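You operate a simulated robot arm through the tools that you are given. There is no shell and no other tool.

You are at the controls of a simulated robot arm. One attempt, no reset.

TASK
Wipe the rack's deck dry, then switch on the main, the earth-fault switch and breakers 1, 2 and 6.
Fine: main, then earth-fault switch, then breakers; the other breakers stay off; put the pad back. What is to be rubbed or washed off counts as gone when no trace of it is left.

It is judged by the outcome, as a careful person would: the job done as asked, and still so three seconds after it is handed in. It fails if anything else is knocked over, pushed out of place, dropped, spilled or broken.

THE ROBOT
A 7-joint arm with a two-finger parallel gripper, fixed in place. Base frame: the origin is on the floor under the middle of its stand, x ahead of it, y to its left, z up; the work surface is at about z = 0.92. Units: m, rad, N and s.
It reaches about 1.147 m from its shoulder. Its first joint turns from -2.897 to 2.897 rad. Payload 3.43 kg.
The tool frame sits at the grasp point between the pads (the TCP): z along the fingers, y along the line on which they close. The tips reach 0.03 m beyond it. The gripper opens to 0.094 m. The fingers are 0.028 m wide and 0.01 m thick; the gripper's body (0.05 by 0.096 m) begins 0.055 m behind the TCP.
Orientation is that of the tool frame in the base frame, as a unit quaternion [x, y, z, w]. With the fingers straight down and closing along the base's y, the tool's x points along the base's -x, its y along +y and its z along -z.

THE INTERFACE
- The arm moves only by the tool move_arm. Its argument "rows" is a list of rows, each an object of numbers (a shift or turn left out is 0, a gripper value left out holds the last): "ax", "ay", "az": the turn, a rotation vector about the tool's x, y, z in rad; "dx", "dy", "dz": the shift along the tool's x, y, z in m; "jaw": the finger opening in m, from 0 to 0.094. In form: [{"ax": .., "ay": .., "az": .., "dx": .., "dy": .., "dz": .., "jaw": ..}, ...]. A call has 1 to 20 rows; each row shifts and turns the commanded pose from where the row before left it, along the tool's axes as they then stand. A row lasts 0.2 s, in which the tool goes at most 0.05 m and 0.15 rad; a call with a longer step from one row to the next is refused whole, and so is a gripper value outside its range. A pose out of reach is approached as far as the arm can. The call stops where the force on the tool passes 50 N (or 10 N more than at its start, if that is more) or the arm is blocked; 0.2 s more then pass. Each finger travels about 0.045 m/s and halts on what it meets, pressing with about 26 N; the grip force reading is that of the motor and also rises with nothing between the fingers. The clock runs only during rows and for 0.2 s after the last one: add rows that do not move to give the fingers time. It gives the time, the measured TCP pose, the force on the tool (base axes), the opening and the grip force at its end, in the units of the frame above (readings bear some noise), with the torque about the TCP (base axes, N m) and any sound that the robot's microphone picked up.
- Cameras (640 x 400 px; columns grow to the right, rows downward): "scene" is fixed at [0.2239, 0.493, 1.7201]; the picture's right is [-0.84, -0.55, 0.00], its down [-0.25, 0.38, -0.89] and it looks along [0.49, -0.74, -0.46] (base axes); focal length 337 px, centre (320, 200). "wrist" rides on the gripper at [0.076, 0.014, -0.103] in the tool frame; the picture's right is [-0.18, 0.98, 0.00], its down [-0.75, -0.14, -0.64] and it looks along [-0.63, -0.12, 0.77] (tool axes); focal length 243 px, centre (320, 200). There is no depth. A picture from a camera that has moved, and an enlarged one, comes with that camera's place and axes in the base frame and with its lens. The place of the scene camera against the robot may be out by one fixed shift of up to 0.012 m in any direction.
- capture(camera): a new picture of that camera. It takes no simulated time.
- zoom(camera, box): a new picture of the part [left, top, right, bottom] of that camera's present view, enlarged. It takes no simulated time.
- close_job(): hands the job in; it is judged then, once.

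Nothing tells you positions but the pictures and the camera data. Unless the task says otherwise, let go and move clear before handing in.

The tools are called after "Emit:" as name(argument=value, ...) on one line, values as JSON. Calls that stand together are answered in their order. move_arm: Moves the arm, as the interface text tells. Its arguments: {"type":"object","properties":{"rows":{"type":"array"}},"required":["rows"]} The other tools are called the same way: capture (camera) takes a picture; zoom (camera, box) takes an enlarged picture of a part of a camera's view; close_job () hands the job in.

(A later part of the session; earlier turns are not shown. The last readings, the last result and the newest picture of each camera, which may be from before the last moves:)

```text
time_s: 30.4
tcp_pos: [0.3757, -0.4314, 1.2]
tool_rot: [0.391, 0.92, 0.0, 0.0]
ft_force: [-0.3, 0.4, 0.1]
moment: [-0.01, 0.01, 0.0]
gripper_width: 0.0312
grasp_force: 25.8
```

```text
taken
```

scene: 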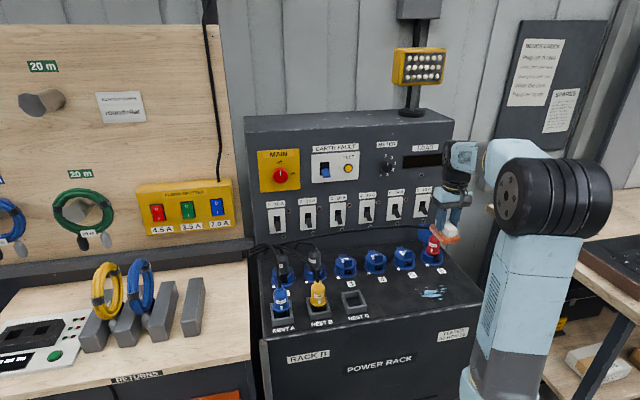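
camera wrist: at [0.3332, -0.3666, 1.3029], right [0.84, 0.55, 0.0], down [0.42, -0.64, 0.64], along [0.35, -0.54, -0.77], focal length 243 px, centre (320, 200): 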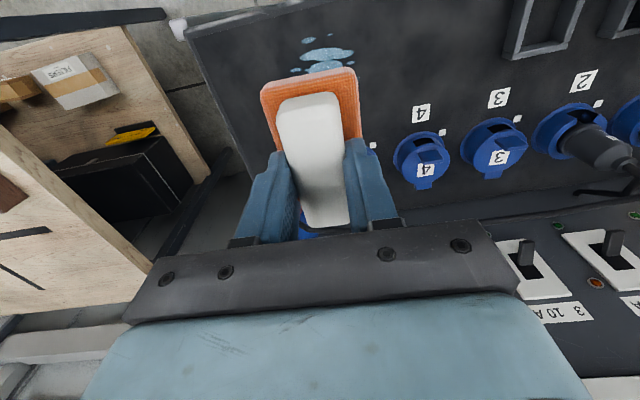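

Emit:
zoom(camera="wrist", box=[240, 50, 400, 250])

Emit:
zoom(camera="wrist", box=[180, 0, 420, 150])

Emit:
zoom(camera="scene", box=[400, 140, 500, 320])

```text
2.00 times, centred on (320, 150) of wrist
camera zoom: at [0.3332, -0.3666, 1.3029], right [0.84, 0.55, 0.0], down [0.42, -0.64, 0.64], along [0.35, -0.54, -0.77], focal length 485 px, centre (320, 300)
```

zoom: 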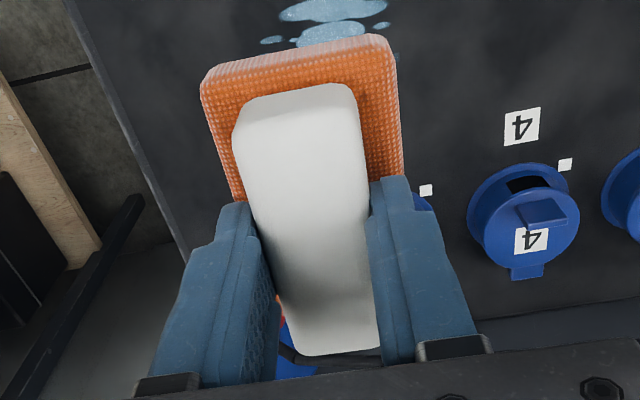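

```text
2.67 times, centred on (300, 75) of wrist
camera zoom: at [0.3332, -0.3666, 1.3029], right [0.84, 0.55, 0.0], down [0.42, -0.64, 0.64], along [0.35, -0.54, -0.77], focal length 647 px, centre (373, 533)
```

zoom: 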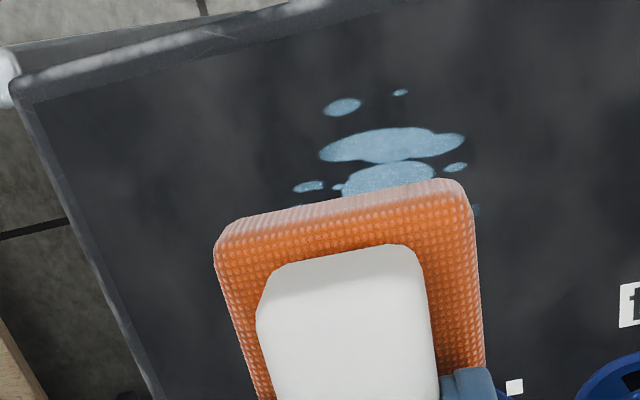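

```text
2.22 times, centred on (450, 230) of scene
camera zoom: at [0.2239, 0.493, 1.7201], right [-0.84, -0.55, 0.0], down [-0.25, 0.38, -0.89], along [0.49, -0.74, -0.46], focal length 749 px, centre (31, 133)
```

zoom: 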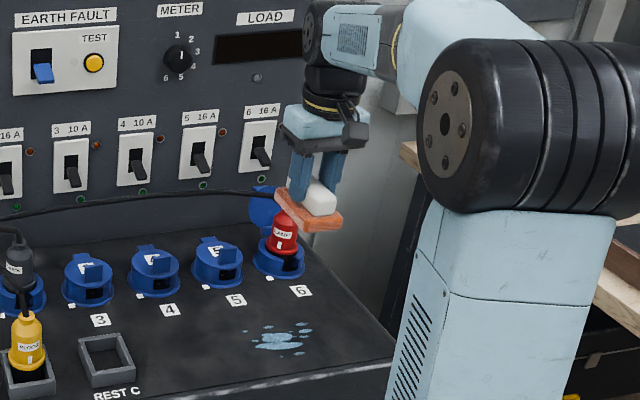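

The pad shifted into a flush grip (31 mm, still well held), and from here the puddle lies at about r∈[-0.02, 0.10], n∈[-0.61, -0.53] in rack axes, deck front edge at n≈-0.50. I'll lower over the dry deck just left of the puddle and feel for contact.

Emit:
move_arm(rows=[{"dy": 0.035}, {"dy": 0.035}, {"dy": 0.03}, {"dz": 0.03}, {"dz": 0.04}, {"dz": 0.04}, {"dz": 0.04}, {"dz": 0.03}, {"dz": 0.015}, {}])

Emit:
zoom(camera="scene", box=[320, 200, 480, 320])

Emit:
capture(camera="wrist")

```text
time_s: 32.6
tcp_pos: [0.4482, -0.3604, 1.0057]
tool_rot: [0.392, 0.92, 0.0, 0.0]
ft_force: [0.5, -0.7, -0.6]
moment: [0.0, 0.0, 0.01]
gripper_width: 0.0311
grasp_force: 25.9
```

```text
3.33 times, centred on (400, 260) of scene
camera zoom: at [0.2239, 0.493, 1.7201], right [-0.84, -0.55, 0.0], down [-0.25, 0.38, -0.89], along [0.49, -0.74, -0.46], focal length 1124 px, centre (53, 0)
```

zoom: 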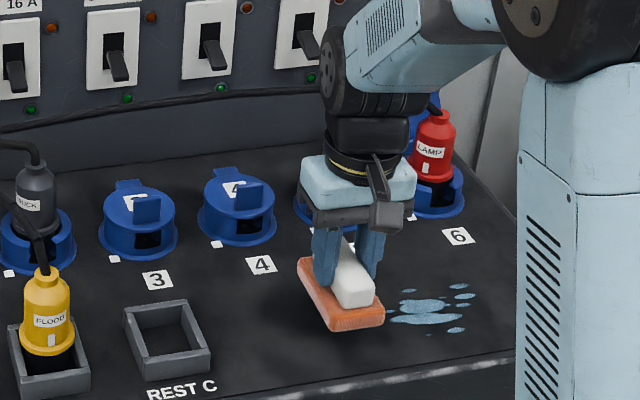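

```text
taken
camera wrist: at [0.4052, -0.2964, 1.108], right [0.84, 0.55, 0.0], down [0.42, -0.64, 0.64], along [0.35, -0.54, -0.77], focal length 243 px, centre (320, 200)
```

wrist: 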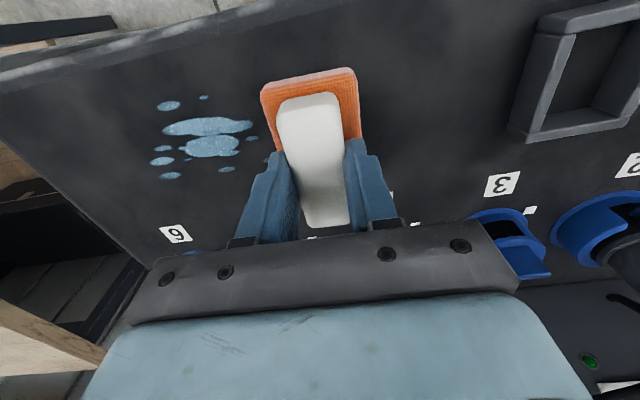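

I have a clear view of every droplet from here. Now lowering in small steps to feel for the deck.

Emit:
move_arm(rows=[{"dz": 0.01}, {"dz": 0.007}, {"dz": 0.003}, {}])

Emit:
move_arm(rows=[{"dz": 0.003}, {"dz": 0.002}, {}])

Emit:
move_arm(rows=[{"dz": 0.003}, {"dz": 0.002}, {}])

```text
time_s: 33.6
tcp_pos: [0.4471, -0.362, 0.9853]
tool_rot: [0.391, 0.92, 0.0, 0.0]
ft_force: [-0.5, 0.4, -0.7]
moment: [0.01, 0.0, 0.04]
gripper_width: 0.0312
grasp_force: 26.4
```

```text
time_s: 34.4
tcp_pos: [0.4464, -0.3608, 0.9816]
tool_rot: [0.391, 0.92, 0.0, 0.0]
ft_force: [-0.4, -0.2, -0.6]
moment: [0.02, -0.02, -0.01]
gripper_width: 0.0309
grasp_force: 25.7
```

```text
time_s: 35.2
tcp_pos: [0.4479, -0.363, 0.9766]
tool_rot: [0.392, 0.92, -0.001, 0.001]
ft_force: [1.0, 0.8, 18.6]
moment: [0.03, -0.06, 0.03]
gripper_width: 0.0311
grasp_force: 25.9
```

Contact at TCP z≈0.9766 with 18.6 N. I'll ease off slightly and check the force before sweeping.

Emit:
move_arm(rows=[{"dz": -0.0008}, {}])

Emit:
zoom(camera="scene", box=[360, 250, 460, 320])

Emit:
zoom(camera="wrist", box=[240, 50, 400, 250])

```text
time_s: 35.8
tcp_pos: [0.4475, -0.3617, 0.9775]
tool_rot: [0.392, 0.92, 0.0, -0.001]
ft_force: [0.7, -0.9, 3.3]
moment: [-0.15, -0.2, -0.02]
gripper_width: 0.0312
grasp_force: 26.5
```

```text
5.71 times, centred on (410, 285) of scene
camera zoom: at [0.2239, 0.493, 1.7201], right [-0.84, -0.55, 0.0], down [-0.25, 0.38, -0.89], along [0.49, -0.74, -0.46], focal length 1926 px, centre (-194, -286)
```

zoom: 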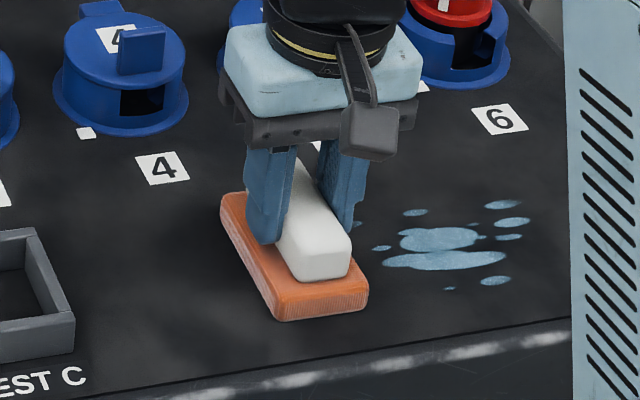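

```text
2.00 times, centred on (320, 150) of wrist
camera zoom: at [0.4049, -0.2969, 1.0792], right [0.84, 0.55, 0.0], down [0.42, -0.64, 0.64], along [0.35, -0.54, -0.77], focal length 485 px, centre (320, 300)
```

zoom: 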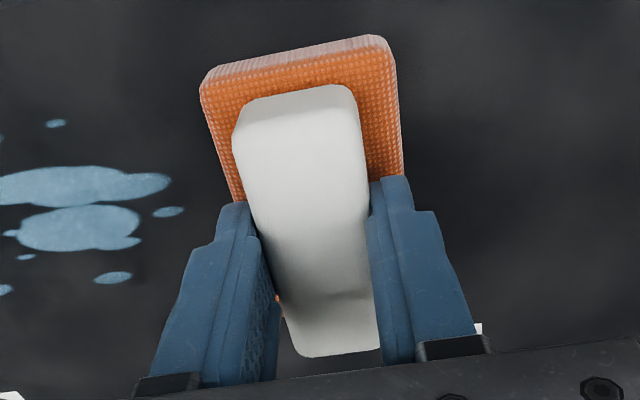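

Light contact now (≈3 N). I'll press a touch more and sweep across the puddle toward the right.

Emit:
move_arm(rows=[{"dz": 0.0005}, {"dy": -0.012}, {"dy": -0.016}, {"dy": -0.018}, {"dy": -0.018}, {"dy": -0.018}, {}])

Emit:
capture(camera="wrist")

Emit:
zoom(camera="scene", box=[360, 250, 480, 330])

```text
time_s: 37.4
tcp_pos: [0.3857, -0.4156, 0.9765]
tool_rot: [0.392, 0.92, 0.0, 0.0]
ft_force: [2.7, 2.7, 17.5]
moment: [-0.02, -0.21, 0.01]
gripper_width: 0.031
grasp_force: 25.9
```

```text
taken
camera wrist: at [0.3447, -0.3524, 1.0784], right [0.84, 0.55, 0.0], down [0.42, -0.64, 0.64], along [0.35, -0.54, -0.77], focal length 243 px, centre (320, 200)
```

wrist: 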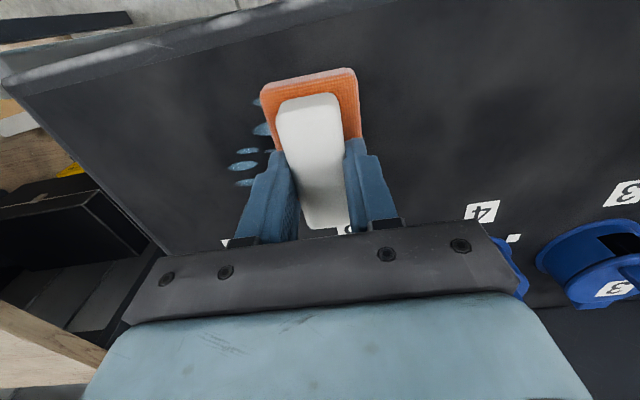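

```text
5.00 times, centred on (420, 290) of scene
camera zoom: at [0.2239, 0.493, 1.7201], right [-0.84, -0.55, 0.0], down [-0.25, 0.38, -0.89], along [0.49, -0.74, -0.46], focal length 1686 px, centre (-180, -250)
```

zoom: 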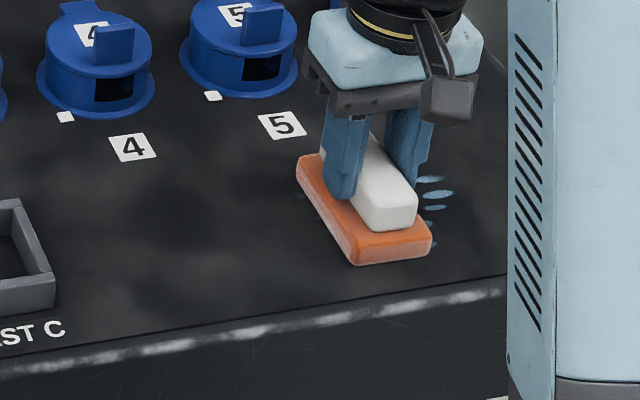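

Wiping works – the trail behind the pad is dry. Continuing to the right past the last droplets.

Emit:
move_arm(rows=[{"dy": -0.017}, {"dy": -0.018}, {"dy": -0.018}, {"dy": -0.018}, {"dy": -0.018}, {"dy": -0.018}, {"dy": -0.013}, {}])

Emit:
capture(camera="wrist")

Emit:
zoom(camera="scene", box=[360, 250, 480, 330])

```text
time_s: 39.2
tcp_pos: [0.3024, -0.5032, 0.977]
tool_rot: [0.392, 0.92, 0.0, 0.0]
ft_force: [1.5, -0.9, -0.2]
moment: [0.0, -0.02, 0.04]
gripper_width: 0.0313
grasp_force: 25.9
```

```text
taken
camera wrist: at [0.2595, -0.4377, 1.0796], right [0.84, 0.55, 0.0], down [0.42, -0.64, 0.64], along [0.35, -0.54, -0.77], focal length 243 px, centre (320, 200)
```

wrist: 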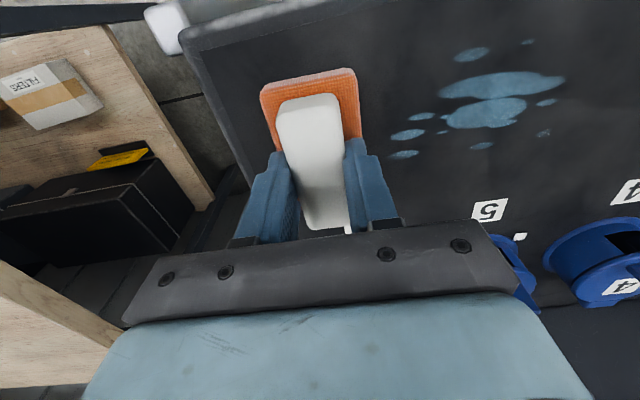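

```text
5.00 times, centred on (420, 290) of scene
camera zoom: at [0.2239, 0.493, 1.7201], right [-0.84, -0.55, 0.0], down [-0.25, 0.38, -0.89], along [0.49, -0.74, -0.46], focal length 1686 px, centre (-180, -250)
```

zoom: 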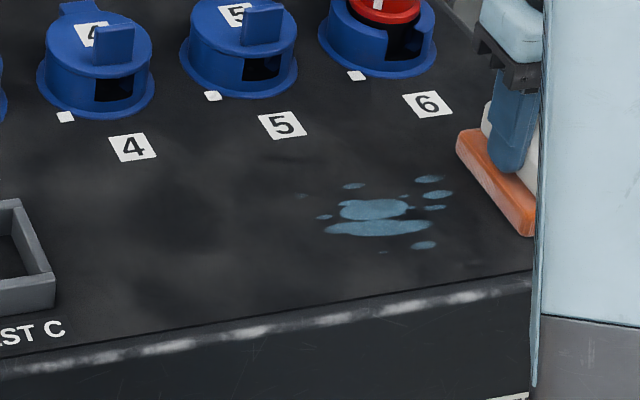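

One pass only thinned the water; it needs repeated rubbing, and pressure faded at the far end. I'll press slightly more and make back-and-forth strokes.

Emit:
move_arm(rows=[{"dz": 0.0008}, {"dy": 0.012}, {"dy": 0.016}, {"dy": 0.016}, {"dy": 0.016}, {}])

Emit:
move_arm(rows=[{"dy": 0.016}, {"dy": 0.016}, {"dy": 0.016}, {"dy": 0.016}, {"dy": 0.016}, {"dy": 0.016}, {"dy": 0.016}, {}])

Emit:
capture(camera="wrist")

Emit:
zoom(camera="scene", box=[360, 250, 480, 330])

```text
time_s: 40.6
tcp_pos: [0.3458, -0.4592, 0.9778]
tool_rot: [0.392, 0.92, 0.0, 0.0]
ft_force: [-0.6, 0.2, -1.6]
moment: [0.01, 0.02, 0.03]
gripper_width: 0.0313
grasp_force: 26.5
```

```text
time_s: 42.4
tcp_pos: [0.425, -0.3813, 0.9754]
tool_rot: [0.392, 0.92, 0.0, 0.0]
ft_force: [-3.5, -1.2, 13.2]
moment: [-0.19, -0.11, -0.08]
gripper_width: 0.031
grasp_force: 26.2
```

```text
taken
camera wrist: at [0.383, -0.3169, 1.0773], right [0.84, 0.55, 0.0], down [0.42, -0.64, 0.64], along [0.35, -0.54, -0.77], focal length 243 px, centre (320, 200)
```

wrist: 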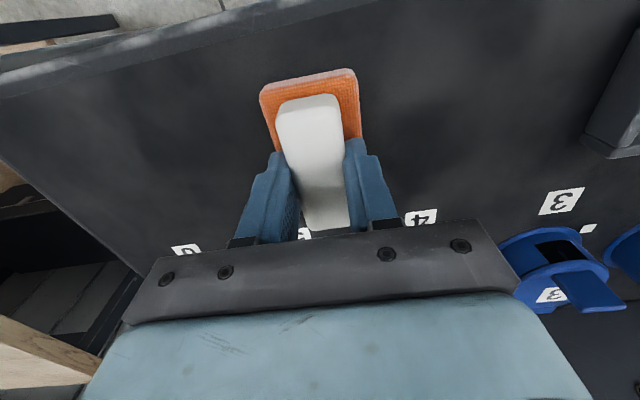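

```text
5.00 times, centred on (420, 290) of scene
camera zoom: at [0.2239, 0.493, 1.7201], right [-0.84, -0.55, 0.0], down [-0.25, 0.38, -0.89], along [0.49, -0.74, -0.46], focal length 1686 px, centre (-180, -250)
```

zoom: 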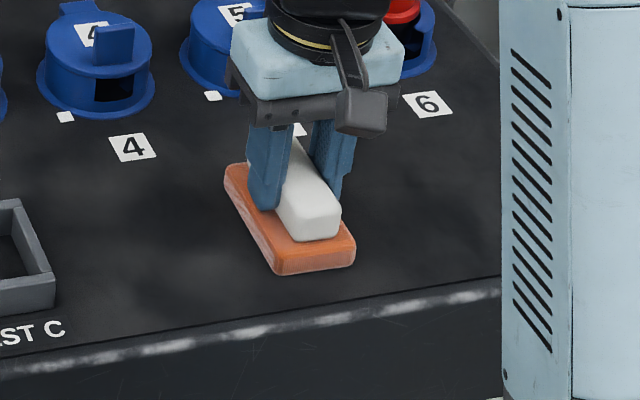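

The water seems nearly gone after the second stroke. Zooming for leftover traces.

Emit:
zoom(camera="scene", box=[400, 270, 480, 320])

Emit:
zoom(camera="wrist", box=[60, 40, 300, 240])

```text
8.00 times, centred on (440, 295) of scene
camera zoom: at [0.2239, 0.493, 1.7201], right [-0.84, -0.55, 0.0], down [-0.25, 0.38, -0.89], along [0.49, -0.74, -0.46], focal length 2697 px, centre (-640, -560)
```

zoom: 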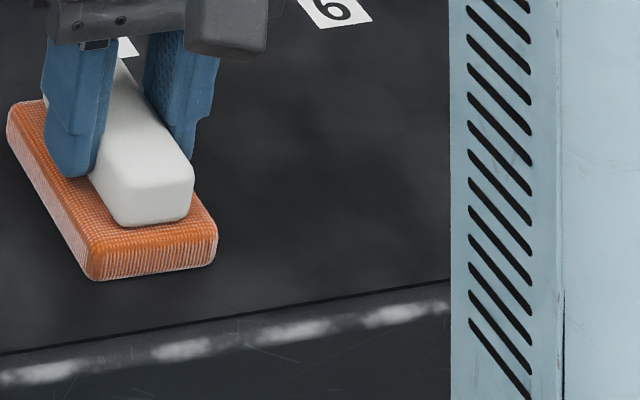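

```text
2.00 times, centred on (180, 140) of wrist
camera zoom: at [0.383, -0.3169, 1.0773], right [0.84, 0.55, 0.0], down [0.42, -0.64, 0.64], along [0.35, -0.54, -0.77], focal length 485 px, centre (600, 320)
```

zoom: 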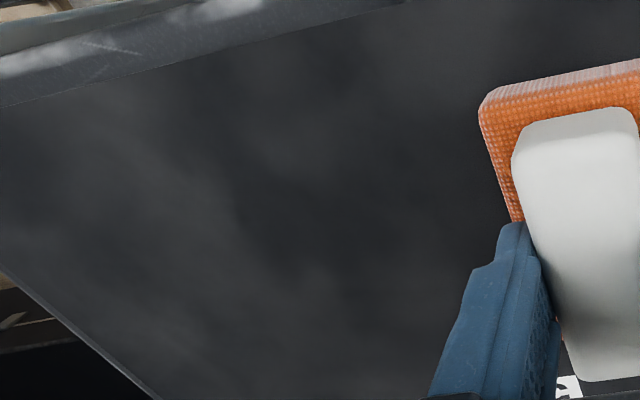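

No trace visible, but some droplets lay at the edges and under where the pad now stands. I'll add two overlapping strokes, one a bit nearer the sockets and one nearer the front edge, keeping pressure toward the right.

Emit:
move_arm(rows=[{"dy": 0.015}, {"dx": -0.01}, {"dx": -0.01}, {"dy": -0.012}, {"dy": -0.016, "dz": 0.0001}, {"dy": -0.016, "dz": 0.0002}, {"dy": -0.016, "dz": 0.0002}, {"dy": -0.016, "dz": 0.0002}, {"dy": -0.016, "dz": 0.0002}, {"dy": -0.016, "dz": 0.0002}, {"dy": -0.016, "dz": 0.0001}, {"dy": -0.016}, {"dy": -0.012}, {}])

Emit:
capture(camera="wrist")

```text
time_s: 45.4
tcp_pos: [0.3417, -0.4917, 0.9751]
tool_rot: [0.391, 0.92, -0.001, 0.0]
ft_force: [7.2, 4.3, 32.5]
moment: [0.13, -0.36, 0.01]
gripper_width: 0.0312
grasp_force: 26.0
```

```text
taken
camera wrist: at [0.2994, -0.4262, 1.0765], right [0.84, 0.55, 0.0], down [0.42, -0.64, 0.64], along [0.35, -0.54, -0.77], focal length 243 px, centre (320, 200)
```

wrist: 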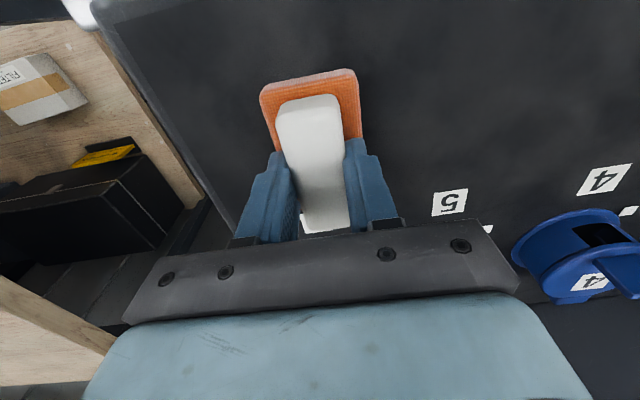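

Deck looks dry. Pressure is a bit high (32 N), so I'll ease off and do the return stroke nearer the front edge.

Emit:
move_arm(rows=[{"dz": -0.001}, {"dx": 0.01}, {"dx": 0.015}, {"dx": 0.012}, {"dy": 0.012}, {"dy": 0.016}, {"dy": 0.016}, {"dy": 0.016}, {"dy": 0.016}, {"dy": 0.016}, {"dy": 0.016}, {"dy": 0.016}, {"dy": 0.014}, {}])

Emit:
capture(camera="wrist")

```text
time_s: 48.4
tcp_pos: [0.4146, -0.3705, 0.9762]
tool_rot: [0.392, 0.92, 0.001, 0.0]
ft_force: [0.5, -0.8, -1.0]
moment: [0.0, 0.0, -0.03]
gripper_width: 0.0312
grasp_force: 26.0
```

```text
taken
camera wrist: at [0.3729, -0.3042, 1.0784], right [0.84, 0.55, 0.0], down [0.42, -0.64, 0.64], along [0.35, -0.54, -0.77], focal length 243 px, centre (320, 200)
```

wrist: 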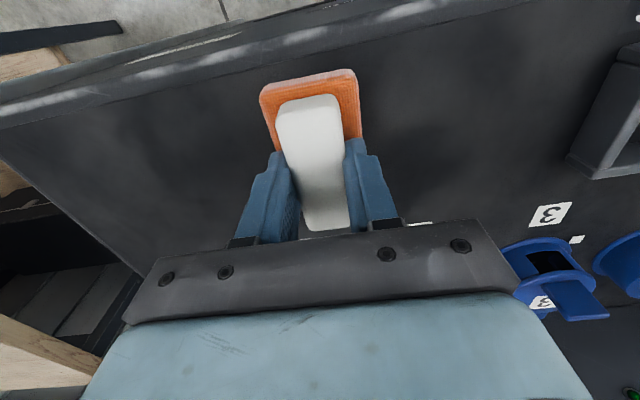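

I'll lift off and move aside to inspect the whole deck.

Emit:
move_arm(rows=[{"dz": -0.02}, {"dz": -0.04}, {"dz": -0.04}, {"dy": 0.03}, {"dy": 0.03}, {}])

Emit:
capture(camera="wrist")

Emit:
zoom(camera="wrist", box=[90, 20, 330, 170])

Emit:
zoom(camera="scene", box=[390, 265, 486, 325])

```text
time_s: 49.8
tcp_pos: [0.4585, -0.328, 1.0752]
tool_rot: [0.392, 0.92, 0.0, 0.001]
ft_force: [0.3, 0.2, -0.1]
moment: [0.01, 0.03, 0.0]
gripper_width: 0.031
grasp_force: 26.5
```

```text
taken
camera wrist: at [0.4158, -0.2629, 1.178], right [0.84, 0.55, 0.0], down [0.42, -0.64, 0.64], along [0.35, -0.54, -0.77], focal length 243 px, centre (320, 200)
```

wrist: 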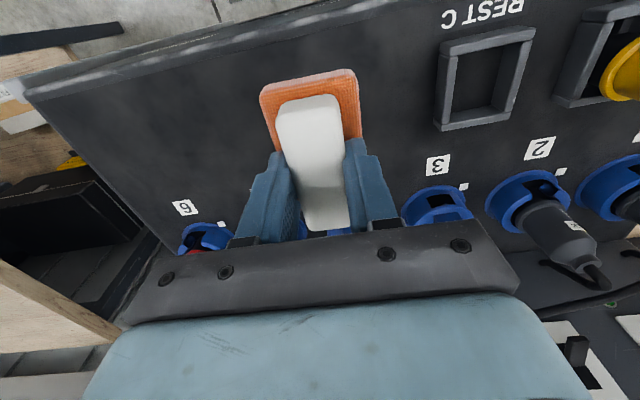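

```text
2.67 times, centred on (210, 95) of wrist
camera zoom: at [0.4158, -0.2629, 1.178], right [0.84, 0.55, 0.0], down [0.42, -0.64, 0.64], along [0.35, -0.54, -0.77], focal length 647 px, centre (613, 480)
```

zoom: 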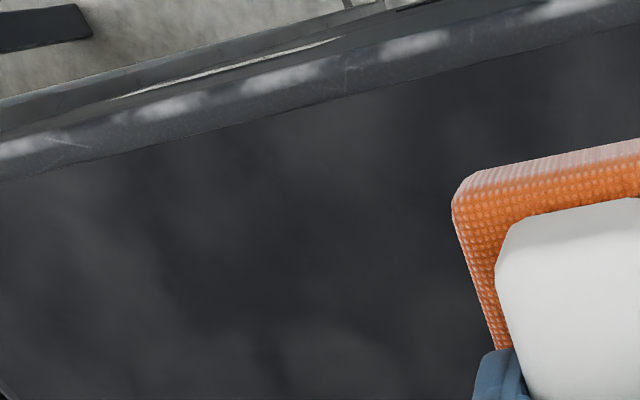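

```text
6.67 times, centred on (438, 295) of scene
camera zoom: at [0.2239, 0.493, 1.7201], right [-0.84, -0.55, 0.0], down [-0.25, 0.38, -0.89], along [0.49, -0.74, -0.46], focal length 2248 px, centre (-467, -433)
```

zoom: 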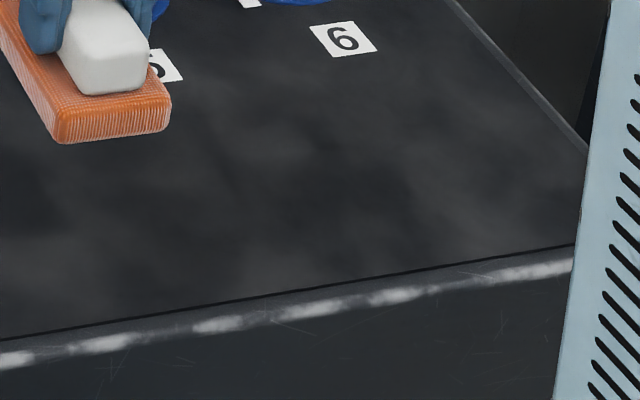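

No trace is visible anywhere in the wet area. The last stroke seems to have had little pressure (the pad shifted slightly in the grip), so for certainty I'll do one more pair of strokes with verified contact.

Emit:
move_arm(rows=[{"dy": -0.035}, {"dz": 0.04}, {"dz": 0.035}, {"dz": 0.018}, {"dz": 0.004}, {}])

Emit:
move_arm(rows=[{"dz": 0.002}, {}])

Emit:
move_arm(rows=[{"dz": 0.0015}, {}])

```text
time_s: 51.2
tcp_pos: [0.4334, -0.3524, 0.9799]
tool_rot: [0.392, 0.92, -0.001, 0.0]
ft_force: [-0.1, -0.5, 0.0]
moment: [0.01, 0.0, 0.03]
gripper_width: 0.0311
grasp_force: 25.8
```

```text
time_s: 51.8
tcp_pos: [0.4339, -0.3519, 0.9782]
tool_rot: [0.392, 0.92, 0.0, 0.0]
ft_force: [-0.2, -0.3, -0.6]
moment: [-0.01, -0.03, 0.02]
gripper_width: 0.0313
grasp_force: 26.2
```

```text
time_s: 52.4
tcp_pos: [0.4324, -0.3511, 0.974]
tool_rot: [0.392, 0.92, 0.0, 0.0]
ft_force: [1.0, 0.5, 0.7]
moment: [-0.03, 0.0, 0.01]
gripper_width: 0.0311
grasp_force: 26.1
```

Emit:
move_arm(rows=[{"dz": 0.001}, {}])

Emit:
move_arm(rows=[{"dz": 0.001}, {}])

Emit:
zoom(camera="scene", box=[350, 250, 470, 330])

```text
time_s: 53.0
tcp_pos: [0.4338, -0.3532, 0.9746]
tool_rot: [0.392, 0.92, 0.0, 0.001]
ft_force: [-0.7, 1.8, 17.3]
moment: [0.34, 0.23, 0.05]
gripper_width: 0.0309
grasp_force: 26.8
```

```text
time_s: 53.6
tcp_pos: [0.4327, -0.3526, 0.975]
tool_rot: [0.391, 0.92, -0.001, 0.002]
ft_force: [0.3, 2.1, 47.7]
moment: [0.23, 0.13, 0.01]
gripper_width: 0.0312
grasp_force: 26.2
```

```text
5.00 times, centred on (410, 290) of scene
camera zoom: at [0.2239, 0.493, 1.7201], right [-0.84, -0.55, 0.0], down [-0.25, 0.38, -0.89], along [0.49, -0.74, -0.46], focal length 1686 px, centre (-130, -250)
```

zoom: 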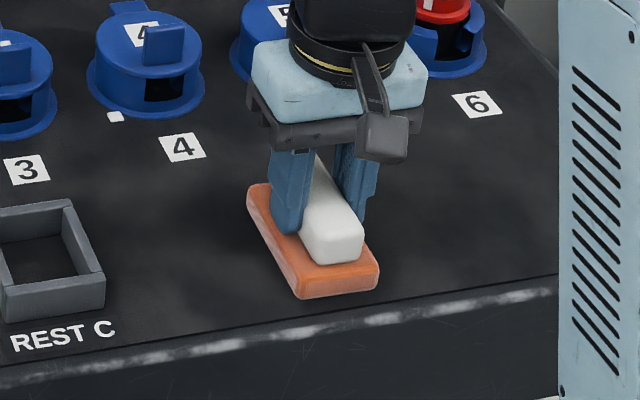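

Contact is firm (48 N); I'll back off 1.2 mm and sweep.

Emit:
move_arm(rows=[{"dz": -0.0011}, {}])

Emit:
move_arm(rows=[{"dy": -0.014}, {"dy": -0.016}, {"dy": -0.016}, {"dy": -0.016}, {}])

Emit:
move_arm(rows=[{"dy": -0.016}, {"dy": -0.016}, {"dy": -0.016}, {"dy": -0.016}, {"dy": -0.014}, {}])

```text
time_s: 54.2
tcp_pos: [0.4323, -0.3518, 0.9748]
tool_rot: [0.392, 0.92, 0.0, 0.0]
ft_force: [7.0, -5.6, 25.2]
moment: [-0.58, -0.62, 0.02]
gripper_width: 0.0309
grasp_force: 25.8
```

```text
time_s: 55.4
tcp_pos: [0.3871, -0.3951, 0.9743]
tool_rot: [0.392, 0.92, 0.001, 0.0]
ft_force: [6.1, 5.7, 40.9]
moment: [0.36, -0.04, -0.07]
gripper_width: 0.0312
grasp_force: 26.1
```

```text
time_s: 56.8
tcp_pos: [0.3312, -0.4489, 0.9733]
tool_rot: [0.392, 0.92, -0.001, 0.0]
ft_force: [7.1, 7.0, 40.0]
moment: [0.37, -0.13, 0.0]
gripper_width: 0.0311
grasp_force: 26.0
```

Firm contact all along. Now the return stroke, shifted 30 mm toward the sockets, slightly lighter.

Emit:
move_arm(rows=[{"dz": -0.0007}, {"dx": -0.012}, {"dx": -0.014}, {"dx": -0.01}, {}])

Emit:
move_arm(rows=[{"dy": 0.014}, {"dy": 0.016}, {"dy": 0.016}, {"dy": 0.016}, {"dy": 0.016}, {}])

Emit:
move_arm(rows=[{"dy": 0.016}, {"dy": 0.016}, {"dy": 0.016}, {"dy": 0.016}, {"dy": 0.014}, {}])

Emit:
capture(camera="wrist")

Emit:
zoom(camera="scene", box=[390, 265, 486, 325])

```text
time_s: 58.0
tcp_pos: [0.3565, -0.4729, 0.9753]
tool_rot: [0.391, 0.92, 0.001, 0.0]
ft_force: [-1.0, 0.2, -0.3]
moment: [-0.01, -0.02, 0.02]
gripper_width: 0.031
grasp_force: 25.8
```

```text
time_s: 59.4
tcp_pos: [0.4128, -0.4196, 0.9746]
tool_rot: [0.392, 0.92, 0.0, 0.0]
ft_force: [-0.3, -0.7, 1.6]
moment: [0.02, 0.02, 0.0]
gripper_width: 0.0311
grasp_force: 25.7
```

```text
time_s: 60.8
tcp_pos: [0.469, -0.3661, 0.9756]
tool_rot: [0.393, 0.92, -0.001, 0.001]
ft_force: [-0.1, -0.6, -0.5]
moment: [0.0, 0.0, -0.01]
gripper_width: 0.0316
grasp_force: 25.8
```

```text
taken
camera wrist: at [0.4271, -0.3019, 1.0771], right [0.84, 0.55, 0.0], down [0.42, -0.64, 0.64], along [0.35, -0.54, -0.77], focal length 243 px, centre (320, 200)
```

wrist: 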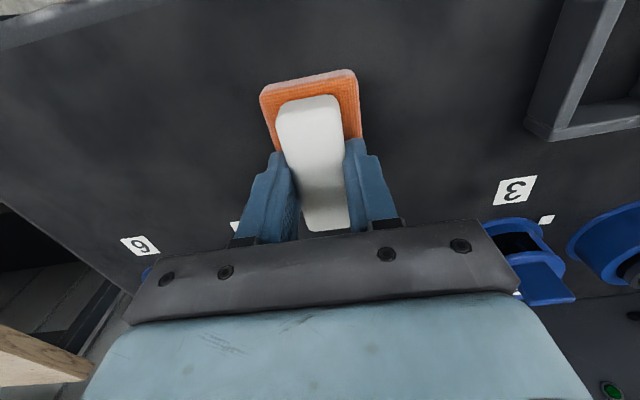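

```text
6.67 times, centred on (438, 295) of scene
camera zoom: at [0.2239, 0.493, 1.7201], right [-0.84, -0.55, 0.0], down [-0.25, 0.38, -0.89], along [0.49, -0.74, -0.46], focal length 2248 px, centre (-467, -433)
```

zoom: 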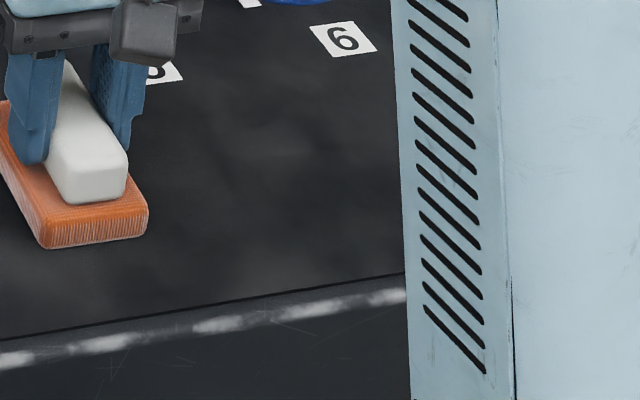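

The return stroke had little pressure; I'll press again on this line and do one last firm stroke.

Emit:
move_arm(rows=[{"dz": 0.001}, {}])

Emit:
move_arm(rows=[{"dz": 0.0005}, {"dy": -0.014}, {"dy": -0.016}, {"dy": -0.016}, {}])

```text
time_s: 61.4
tcp_pos: [0.4693, -0.3665, 0.9741]
tool_rot: [0.391, 0.92, -0.001, 0.0]
ft_force: [2.3, 3.6, 18.0]
moment: [0.42, 0.23, -0.04]
gripper_width: 0.031
grasp_force: 25.8
```

```text
time_s: 62.6
tcp_pos: [0.4351, -0.3986, 0.9746]
tool_rot: [0.391, 0.92, 0.0, 0.0]
ft_force: [5.8, 3.2, 29.7]
moment: [0.02, -0.27, -0.02]
gripper_width: 0.0309
grasp_force: 25.8
```

Emit:
move_arm(rows=[{"dy": -0.016}, {"dy": -0.016}, {"dy": -0.016}, {"dy": -0.016}, {}])

Emit:
move_arm(rows=[{"dy": -0.016}, {"dy": -0.016}, {"dy": -0.016}, {"dy": -0.014}, {}])

Emit:
move_arm(rows=[{"dz": -0.01}, {"dz": -0.03}, {"dz": -0.04}, {"dz": -0.04}, {}])

Emit:
capture(camera="wrist")

Emit:
zoom(camera="scene", box=[370, 255, 490, 330])

```text
time_s: 63.8
tcp_pos: [0.3893, -0.4416, 0.9741]
tool_rot: [0.391, 0.92, 0.0, 0.002]
ft_force: [9.7, 7.0, 45.1]
moment: [0.34, -0.2, 0.03]
gripper_width: 0.0311
grasp_force: 25.6
```

```text
time_s: 65.0
tcp_pos: [0.3453, -0.4866, 0.9752]
tool_rot: [0.392, 0.92, 0.0, 0.0]
ft_force: [4.8, 6.8, 32.7]
moment: [0.13, -0.27, 0.06]
gripper_width: 0.0312
grasp_force: 26.4
```

```text
time_s: 66.2
tcp_pos: [0.3463, -0.4861, 1.0944]
tool_rot: [0.391, 0.92, 0.0, 0.001]
ft_force: [-0.5, 0.2, -0.7]
moment: [-0.01, 0.02, 0.0]
gripper_width: 0.031
grasp_force: 25.5
```

```text
taken
camera wrist: at [0.3044, -0.4213, 1.196], right [0.84, 0.55, 0.0], down [0.42, -0.64, 0.64], along [0.35, -0.54, -0.77], focal length 243 px, centre (320, 200)
```

wrist: 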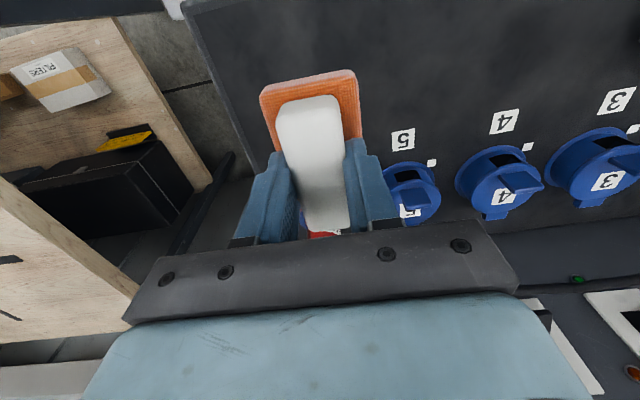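

```text
5.33 times, centred on (430, 292) of scene
camera zoom: at [0.2239, 0.493, 1.7201], right [-0.84, -0.55, 0.0], down [-0.25, 0.38, -0.89], along [0.49, -0.74, -0.46], focal length 1798 px, centre (-267, -293)
```

zoom: 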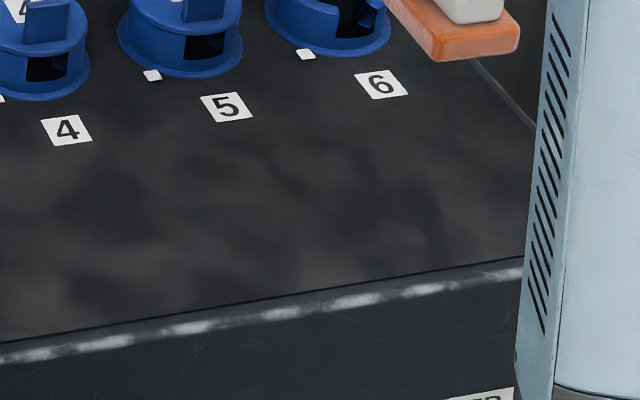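

The deck looks uniformly dry. Now I'll lift the pad high and carry it back over its spot on the bench.

Emit:
move_arm(rows=[{"dz": -0.035}, {"dz": -0.04}, {"dz": -0.031}, {"dy": 0.03, "dx": -0.002}, {"dy": 0.044, "dx": -0.0034}, {"dy": 0.044, "dx": -0.0034}, {"dy": 0.044, "dx": -0.0034}, {"dy": 0.044, "dx": -0.0034}, {"dy": 0.044, "dx": -0.0034}, {"dy": 0.044, "dx": -0.0034}, {"dy": 0.044, "dx": -0.0034}, {"dy": 0.044, "dx": -0.0034}, {"dy": 0.044, "dx": -0.0034}, {"dy": 0.044, "dx": -0.0034}, {"dy": 0.044, "dx": -0.0034}, {"dy": 0.044, "dx": -0.0034}, {"dy": 0.044, "dx": -0.0034}, {"dy": 0.044, "dx": -0.0034}, {}])

Emit:
move_arm(rows=[{"dy": 0.044, "dx": -0.0034}, {"dy": 0.0374, "dx": -0.0045}, {}])

Emit:
capture(camera="wrist")

Emit:
capture(camera="scene")

```text
time_s: 70.2
tcp_pos: [0.8456, -0.0742, 1.1977]
tool_rot: [0.391, 0.92, 0.0, 0.0]
ft_force: [0.7, -1.3, -1.5]
moment: [0.04, -0.01, 0.02]
gripper_width: 0.0311
grasp_force: 26.2
```

```text
time_s: 71.0
tcp_pos: [0.9102, -0.0223, 1.1979]
tool_rot: [0.392, 0.92, 0.0, 0.0]
ft_force: [0.0, -0.3, -0.4]
moment: [-0.02, 0.0, 0.0]
gripper_width: 0.0312
grasp_force: 26.6
```

```text
taken
camera wrist: at [0.8681, 0.0432, 1.3001], right [0.84, 0.55, 0.0], down [0.42, -0.64, 0.64], along [0.35, -0.54, -0.77], focal length 243 px, centre (320, 200)
```

wrist: 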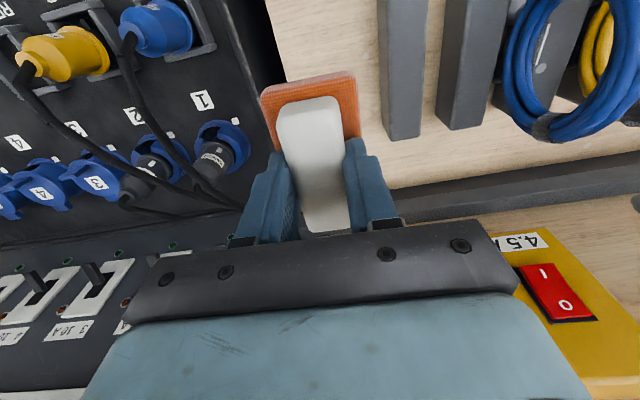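

```text
taken
```

scene: 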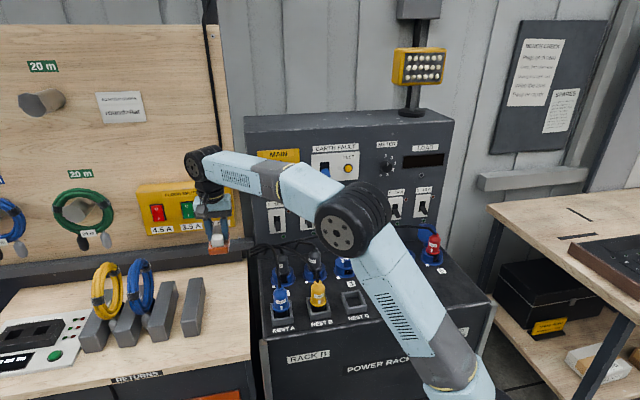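

The pad is still seated squarely in the grip. I'll shift the last centimetre and lower toward the bench.

Emit:
move_arm(rows=[{"dy": 0.0107, "dx": -0.0008}, {"dz": 0.04}, {"dz": 0.045}, {"dz": 0.045}, {"dz": 0.045}, {"dz": 0.045}, {"dz": 0.03}, {"dz": 0.01}, {}])

Emit:
capture(camera="wrist")

Emit:
zoom(camera="scene", box=[195, 270, 265, 340])

```text
time_s: 73.0
tcp_pos: [0.9183, -0.0144, 0.9369]
tool_rot: [0.391, 0.92, 0.0, 0.0]
ft_force: [-0.4, -0.5, -0.7]
moment: [-0.01, 0.05, -0.03]
gripper_width: 0.031
grasp_force: 25.3
```

```text
taken
camera wrist: at [0.8762, 0.0495, 1.0391], right [0.84, 0.55, 0.0], down [0.42, -0.64, 0.64], along [0.35, -0.54, -0.77], focal length 243 px, centre (320, 200)
```

wrist: 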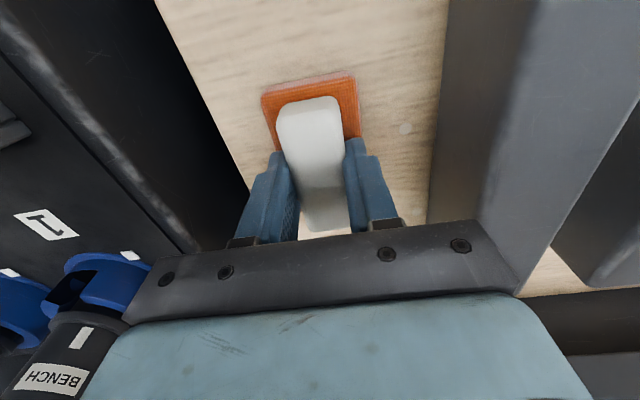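

```text
5.71 times, centred on (230, 305) of scene
camera zoom: at [0.2239, 0.493, 1.7201], right [-0.84, -0.55, 0.0], down [-0.25, 0.38, -0.89], along [0.49, -0.74, -0.46], focal length 1926 px, centre (834, -400)
```

zoom: 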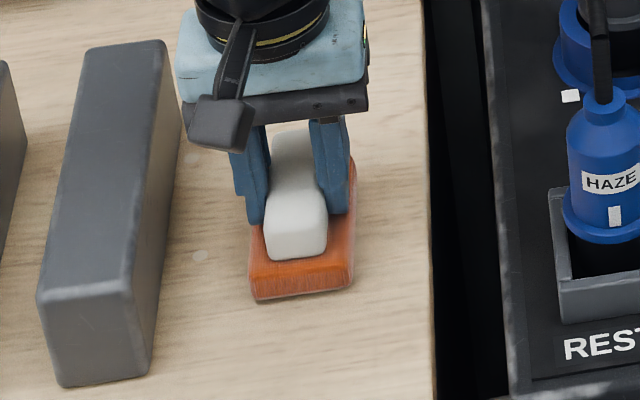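

It hovers a few millimetres over its original spot. Lowering in small steps until it touches.

Emit:
move_arm(rows=[{"dz": 0.002}, {"dz": 0.001}, {}])

Emit:
move_arm(rows=[{"dz": 0.0015}, {}])

Emit:
move_arm(rows=[{"dz": 0.001}, {}])

```text
time_s: 73.8
tcp_pos: [0.9169, -0.015, 0.9356]
tool_rot: [0.391, 0.92, -0.001, 0.0]
ft_force: [0.2, 0.1, -0.5]
moment: [-0.02, 0.0, -0.05]
gripper_width: 0.0311
grasp_force: 26.0
```

```text
time_s: 74.4
tcp_pos: [0.9187, -0.0147, 0.9354]
tool_rot: [0.392, 0.92, -0.001, 0.001]
ft_force: [-1.7, 1.4, 8.6]
moment: [0.11, 0.09, -0.04]
gripper_width: 0.0311
grasp_force: 25.9
```

```text
time_s: 75.0
tcp_pos: [0.9176, -0.0146, 0.9355]
tool_rot: [0.391, 0.92, 0.0, 0.002]
ft_force: [3.9, 5.3, 22.7]
moment: [0.35, 0.11, -0.02]
gripper_width: 0.031
grasp_force: 25.5
```

Touching the bench. I'll ease off a millimetre, open, and rise straight up.

Emit:
move_arm(rows=[{"dz": -0.001}, {"jaw": 0.05}, {}, {}, {"dz": -0.01}, {"dz": -0.03}, {"dz": -0.04}, {"dz": -0.04}, {"dz": -0.04}, {}])

Emit:
capture(camera="wrist")

Emit:
zoom(camera="scene", box=[195, 270, 265, 340])

```text
time_s: 77.2
tcp_pos: [0.9211, -0.0162, 1.0915]
tool_rot: [0.391, 0.92, 0.0, -0.001]
ft_force: [-0.6, -0.6, -0.4]
moment: [0.01, -0.01, 0.01]
gripper_width: 0.05
grasp_force: 0.1
```

```text
taken
camera wrist: at [0.8785, 0.049, 1.1941], right [0.84, 0.55, 0.0], down [0.42, -0.64, 0.64], along [0.35, -0.54, -0.77], focal length 243 px, centre (320, 200)
```

wrist: 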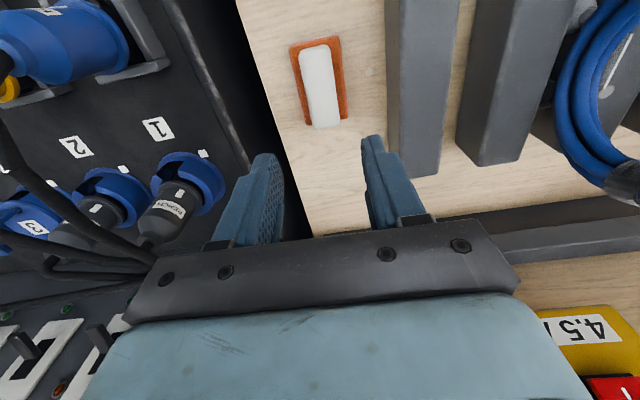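

```text
5.71 times, centred on (230, 305) of scene
camera zoom: at [0.2239, 0.493, 1.7201], right [-0.84, -0.55, 0.0], down [-0.25, 0.38, -0.89], along [0.49, -0.74, -0.46], focal length 1926 px, centre (834, -400)
```

zoom: 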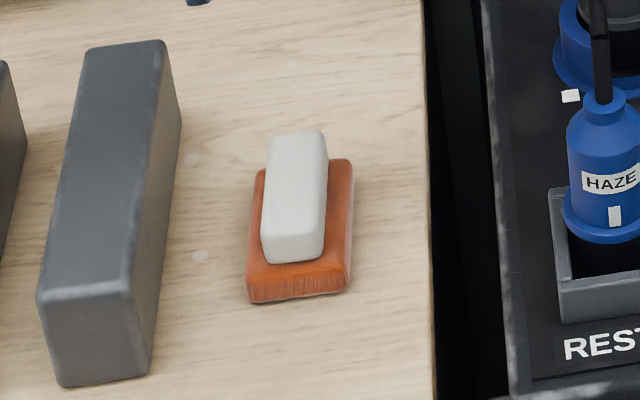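

The pad is back within a millimetre or two of where it lay. Next I'll move out in front of the panel, high and clear, and pitch the tool so the wrist camera faces the switches.

Emit:
move_arm(rows=[{"dz": -0.04}, {"dz": -0.04}, {"dz": -0.04}, {"dz": -0.04}, {"dx": 0.0169, "dy": -0.0404}, {"dx": 0.0169, "dy": -0.0404}, {"dx": 0.0169, "dy": -0.0404}, {"dx": 0.0169, "dy": -0.0404}, {"dx": 0.0169, "dy": -0.0404}, {"dx": 0.0169, "dy": -0.0404}, {"dx": 0.0169, "dy": -0.0404}, {"dx": 0.0169, "dy": -0.0404}, {"dx": 0.0169, "dy": -0.0404}, {"dx": 0.0169, "dy": -0.0404}, {"dx": 0.0169, "dy": -0.0404}, {"dx": 0.0169, "dy": -0.0404}, {"az": -0.02}, {}])

Emit:
move_arm(rows=[{"ay": -0.145}, {"ay": -0.145}, {"ay": -0.145}, {"ay": -0.145}, {"ay": -0.145}, {"ay": -0.145}, {}])

Emit:
capture(camera="wrist")

Emit:
capture(camera="scene")

```text
time_s: 81.0
tcp_pos: [0.4282, -0.2055, 1.2547]
tool_rot: [0.382, 0.924, 0.0, 0.0]
ft_force: [0.1, 0.0, 0.0]
moment: [0.04, 0.02, -0.02]
gripper_width: 0.0499
grasp_force: 0.0
```

```text
time_s: 82.6
tcp_pos: [0.4353, -0.2041, 1.2509]
tool_rot: [0.34, 0.843, -0.158, 0.387]
ft_force: [-0.1, -1.2, 0.7]
moment: [0.03, 0.0, 0.0]
gripper_width: 0.0499
grasp_force: 0.0
```

```text
taken
camera wrist: at [0.3527, -0.1041, 1.2601], right [0.77, 0.62, 0.14], down [-0.09, -0.1, 0.99], along [0.63, -0.77, -0.02], focal length 243 px, centre (320, 200)
```

wrist: 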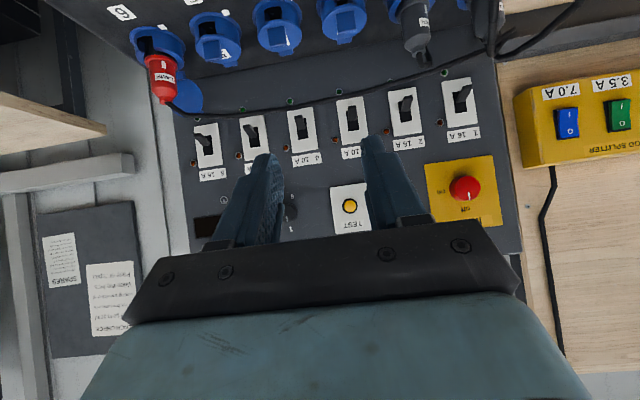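

```text
taken
```

scene: 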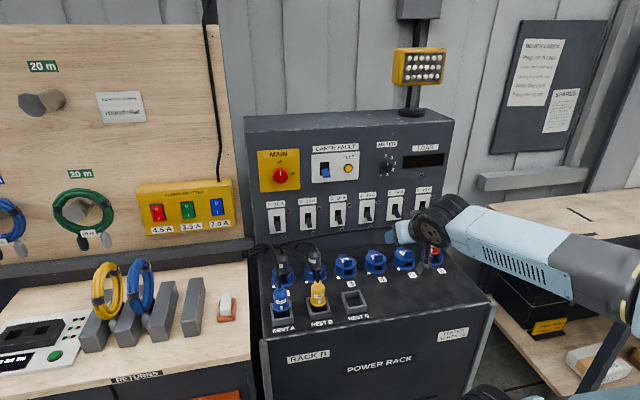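

The whole panel is in view (upside-down). I'll let the arm settle and zoom in on the switches.

Emit:
move_arm(rows=[{}, {}, {}])

Emit:
zoom(camera="wrist", box=[400, 60, 530, 250])

Emit:
zoom(camera="wrist", box=[320, 80, 480, 180])

Emit:
zoom(camera="wrist", box=[180, 90, 340, 250])

```text
time_s: 83.4
tcp_pos: [0.4336, -0.2016, 1.2506]
tool_rot: [0.339, 0.843, -0.157, 0.386]
ft_force: [-0.5, -0.9, 0.2]
moment: [0.03, 0.04, -0.02]
gripper_width: 0.0501
grasp_force: 0.1
```

```text
2.11 times, centred on (465, 155) of wrist
camera zoom: at [0.3524, -0.1036, 1.2602], right [0.77, 0.62, 0.14], down [-0.09, -0.1, 0.99], along [0.63, -0.77, -0.02], focal length 511 px, centre (15, 295)
```

zoom: 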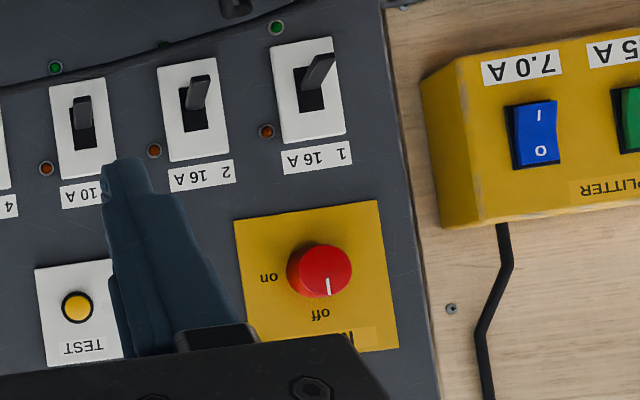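

```text
4.00 times, centred on (400, 130) of wrist
camera zoom: at [0.3524, -0.1036, 1.2602], right [0.77, 0.62, 0.14], down [-0.09, -0.1, 0.99], along [0.63, -0.77, -0.02], focal length 970 px, centre (0, 480)
```

zoom: 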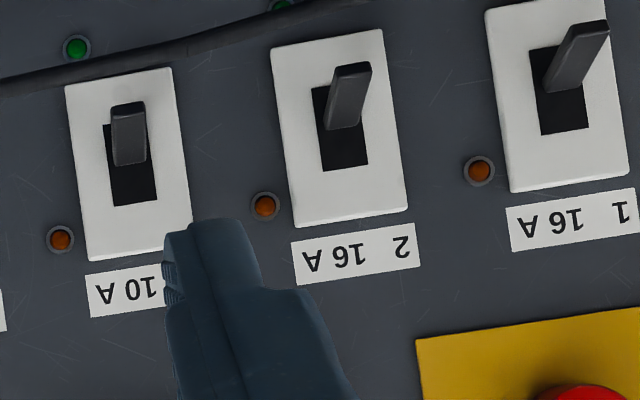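

```text
2.50 times, centred on (260, 170) of wrist
camera zoom: at [0.3524, -0.1036, 1.2602], right [0.77, 0.62, 0.14], down [-0.09, -0.1, 0.99], along [0.63, -0.77, -0.02], focal length 606 px, centre (470, 275)
```

zoom: 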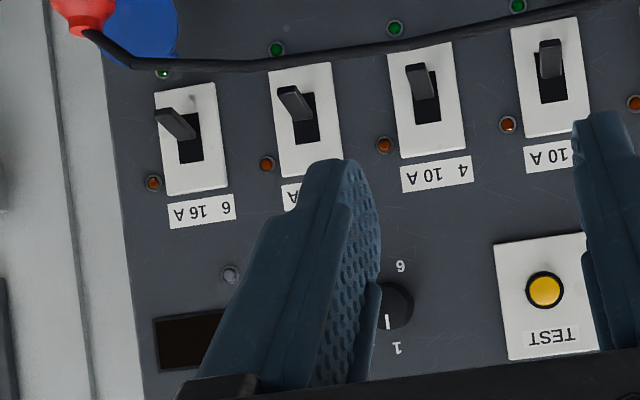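

The arm ended ~7 mm off the commanded pose, perhaps near a joint limit. I'll test whether it can pitch further.

Emit:
move_arm(rows=[{"ay": -0.145}, {"ay": -0.145}, {}, {}])

Emit:
capture(camera="scene")

```text
time_s: 84.0
tcp_pos: [0.4726, -0.1524, 1.2385]
tool_rot: [0.244, 0.825, -0.139, 0.49]
ft_force: [0.2, -0.2, 0.5]
moment: [-0.05, 0.0, -0.04]
gripper_width: 0.0501
grasp_force: 0.1
stopped in row 2: the arm was blocked; the commanded pose is now the measured one
```

```text
taken
```

scene: 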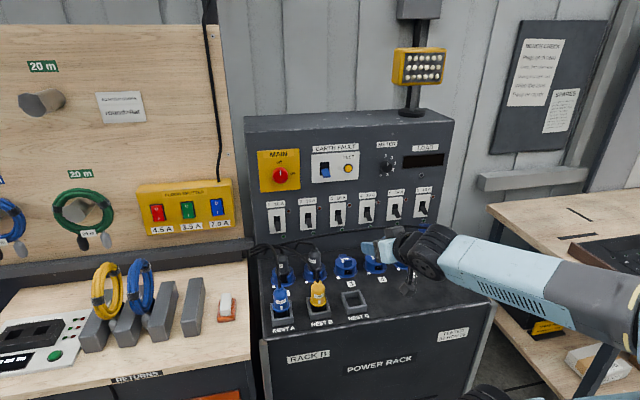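

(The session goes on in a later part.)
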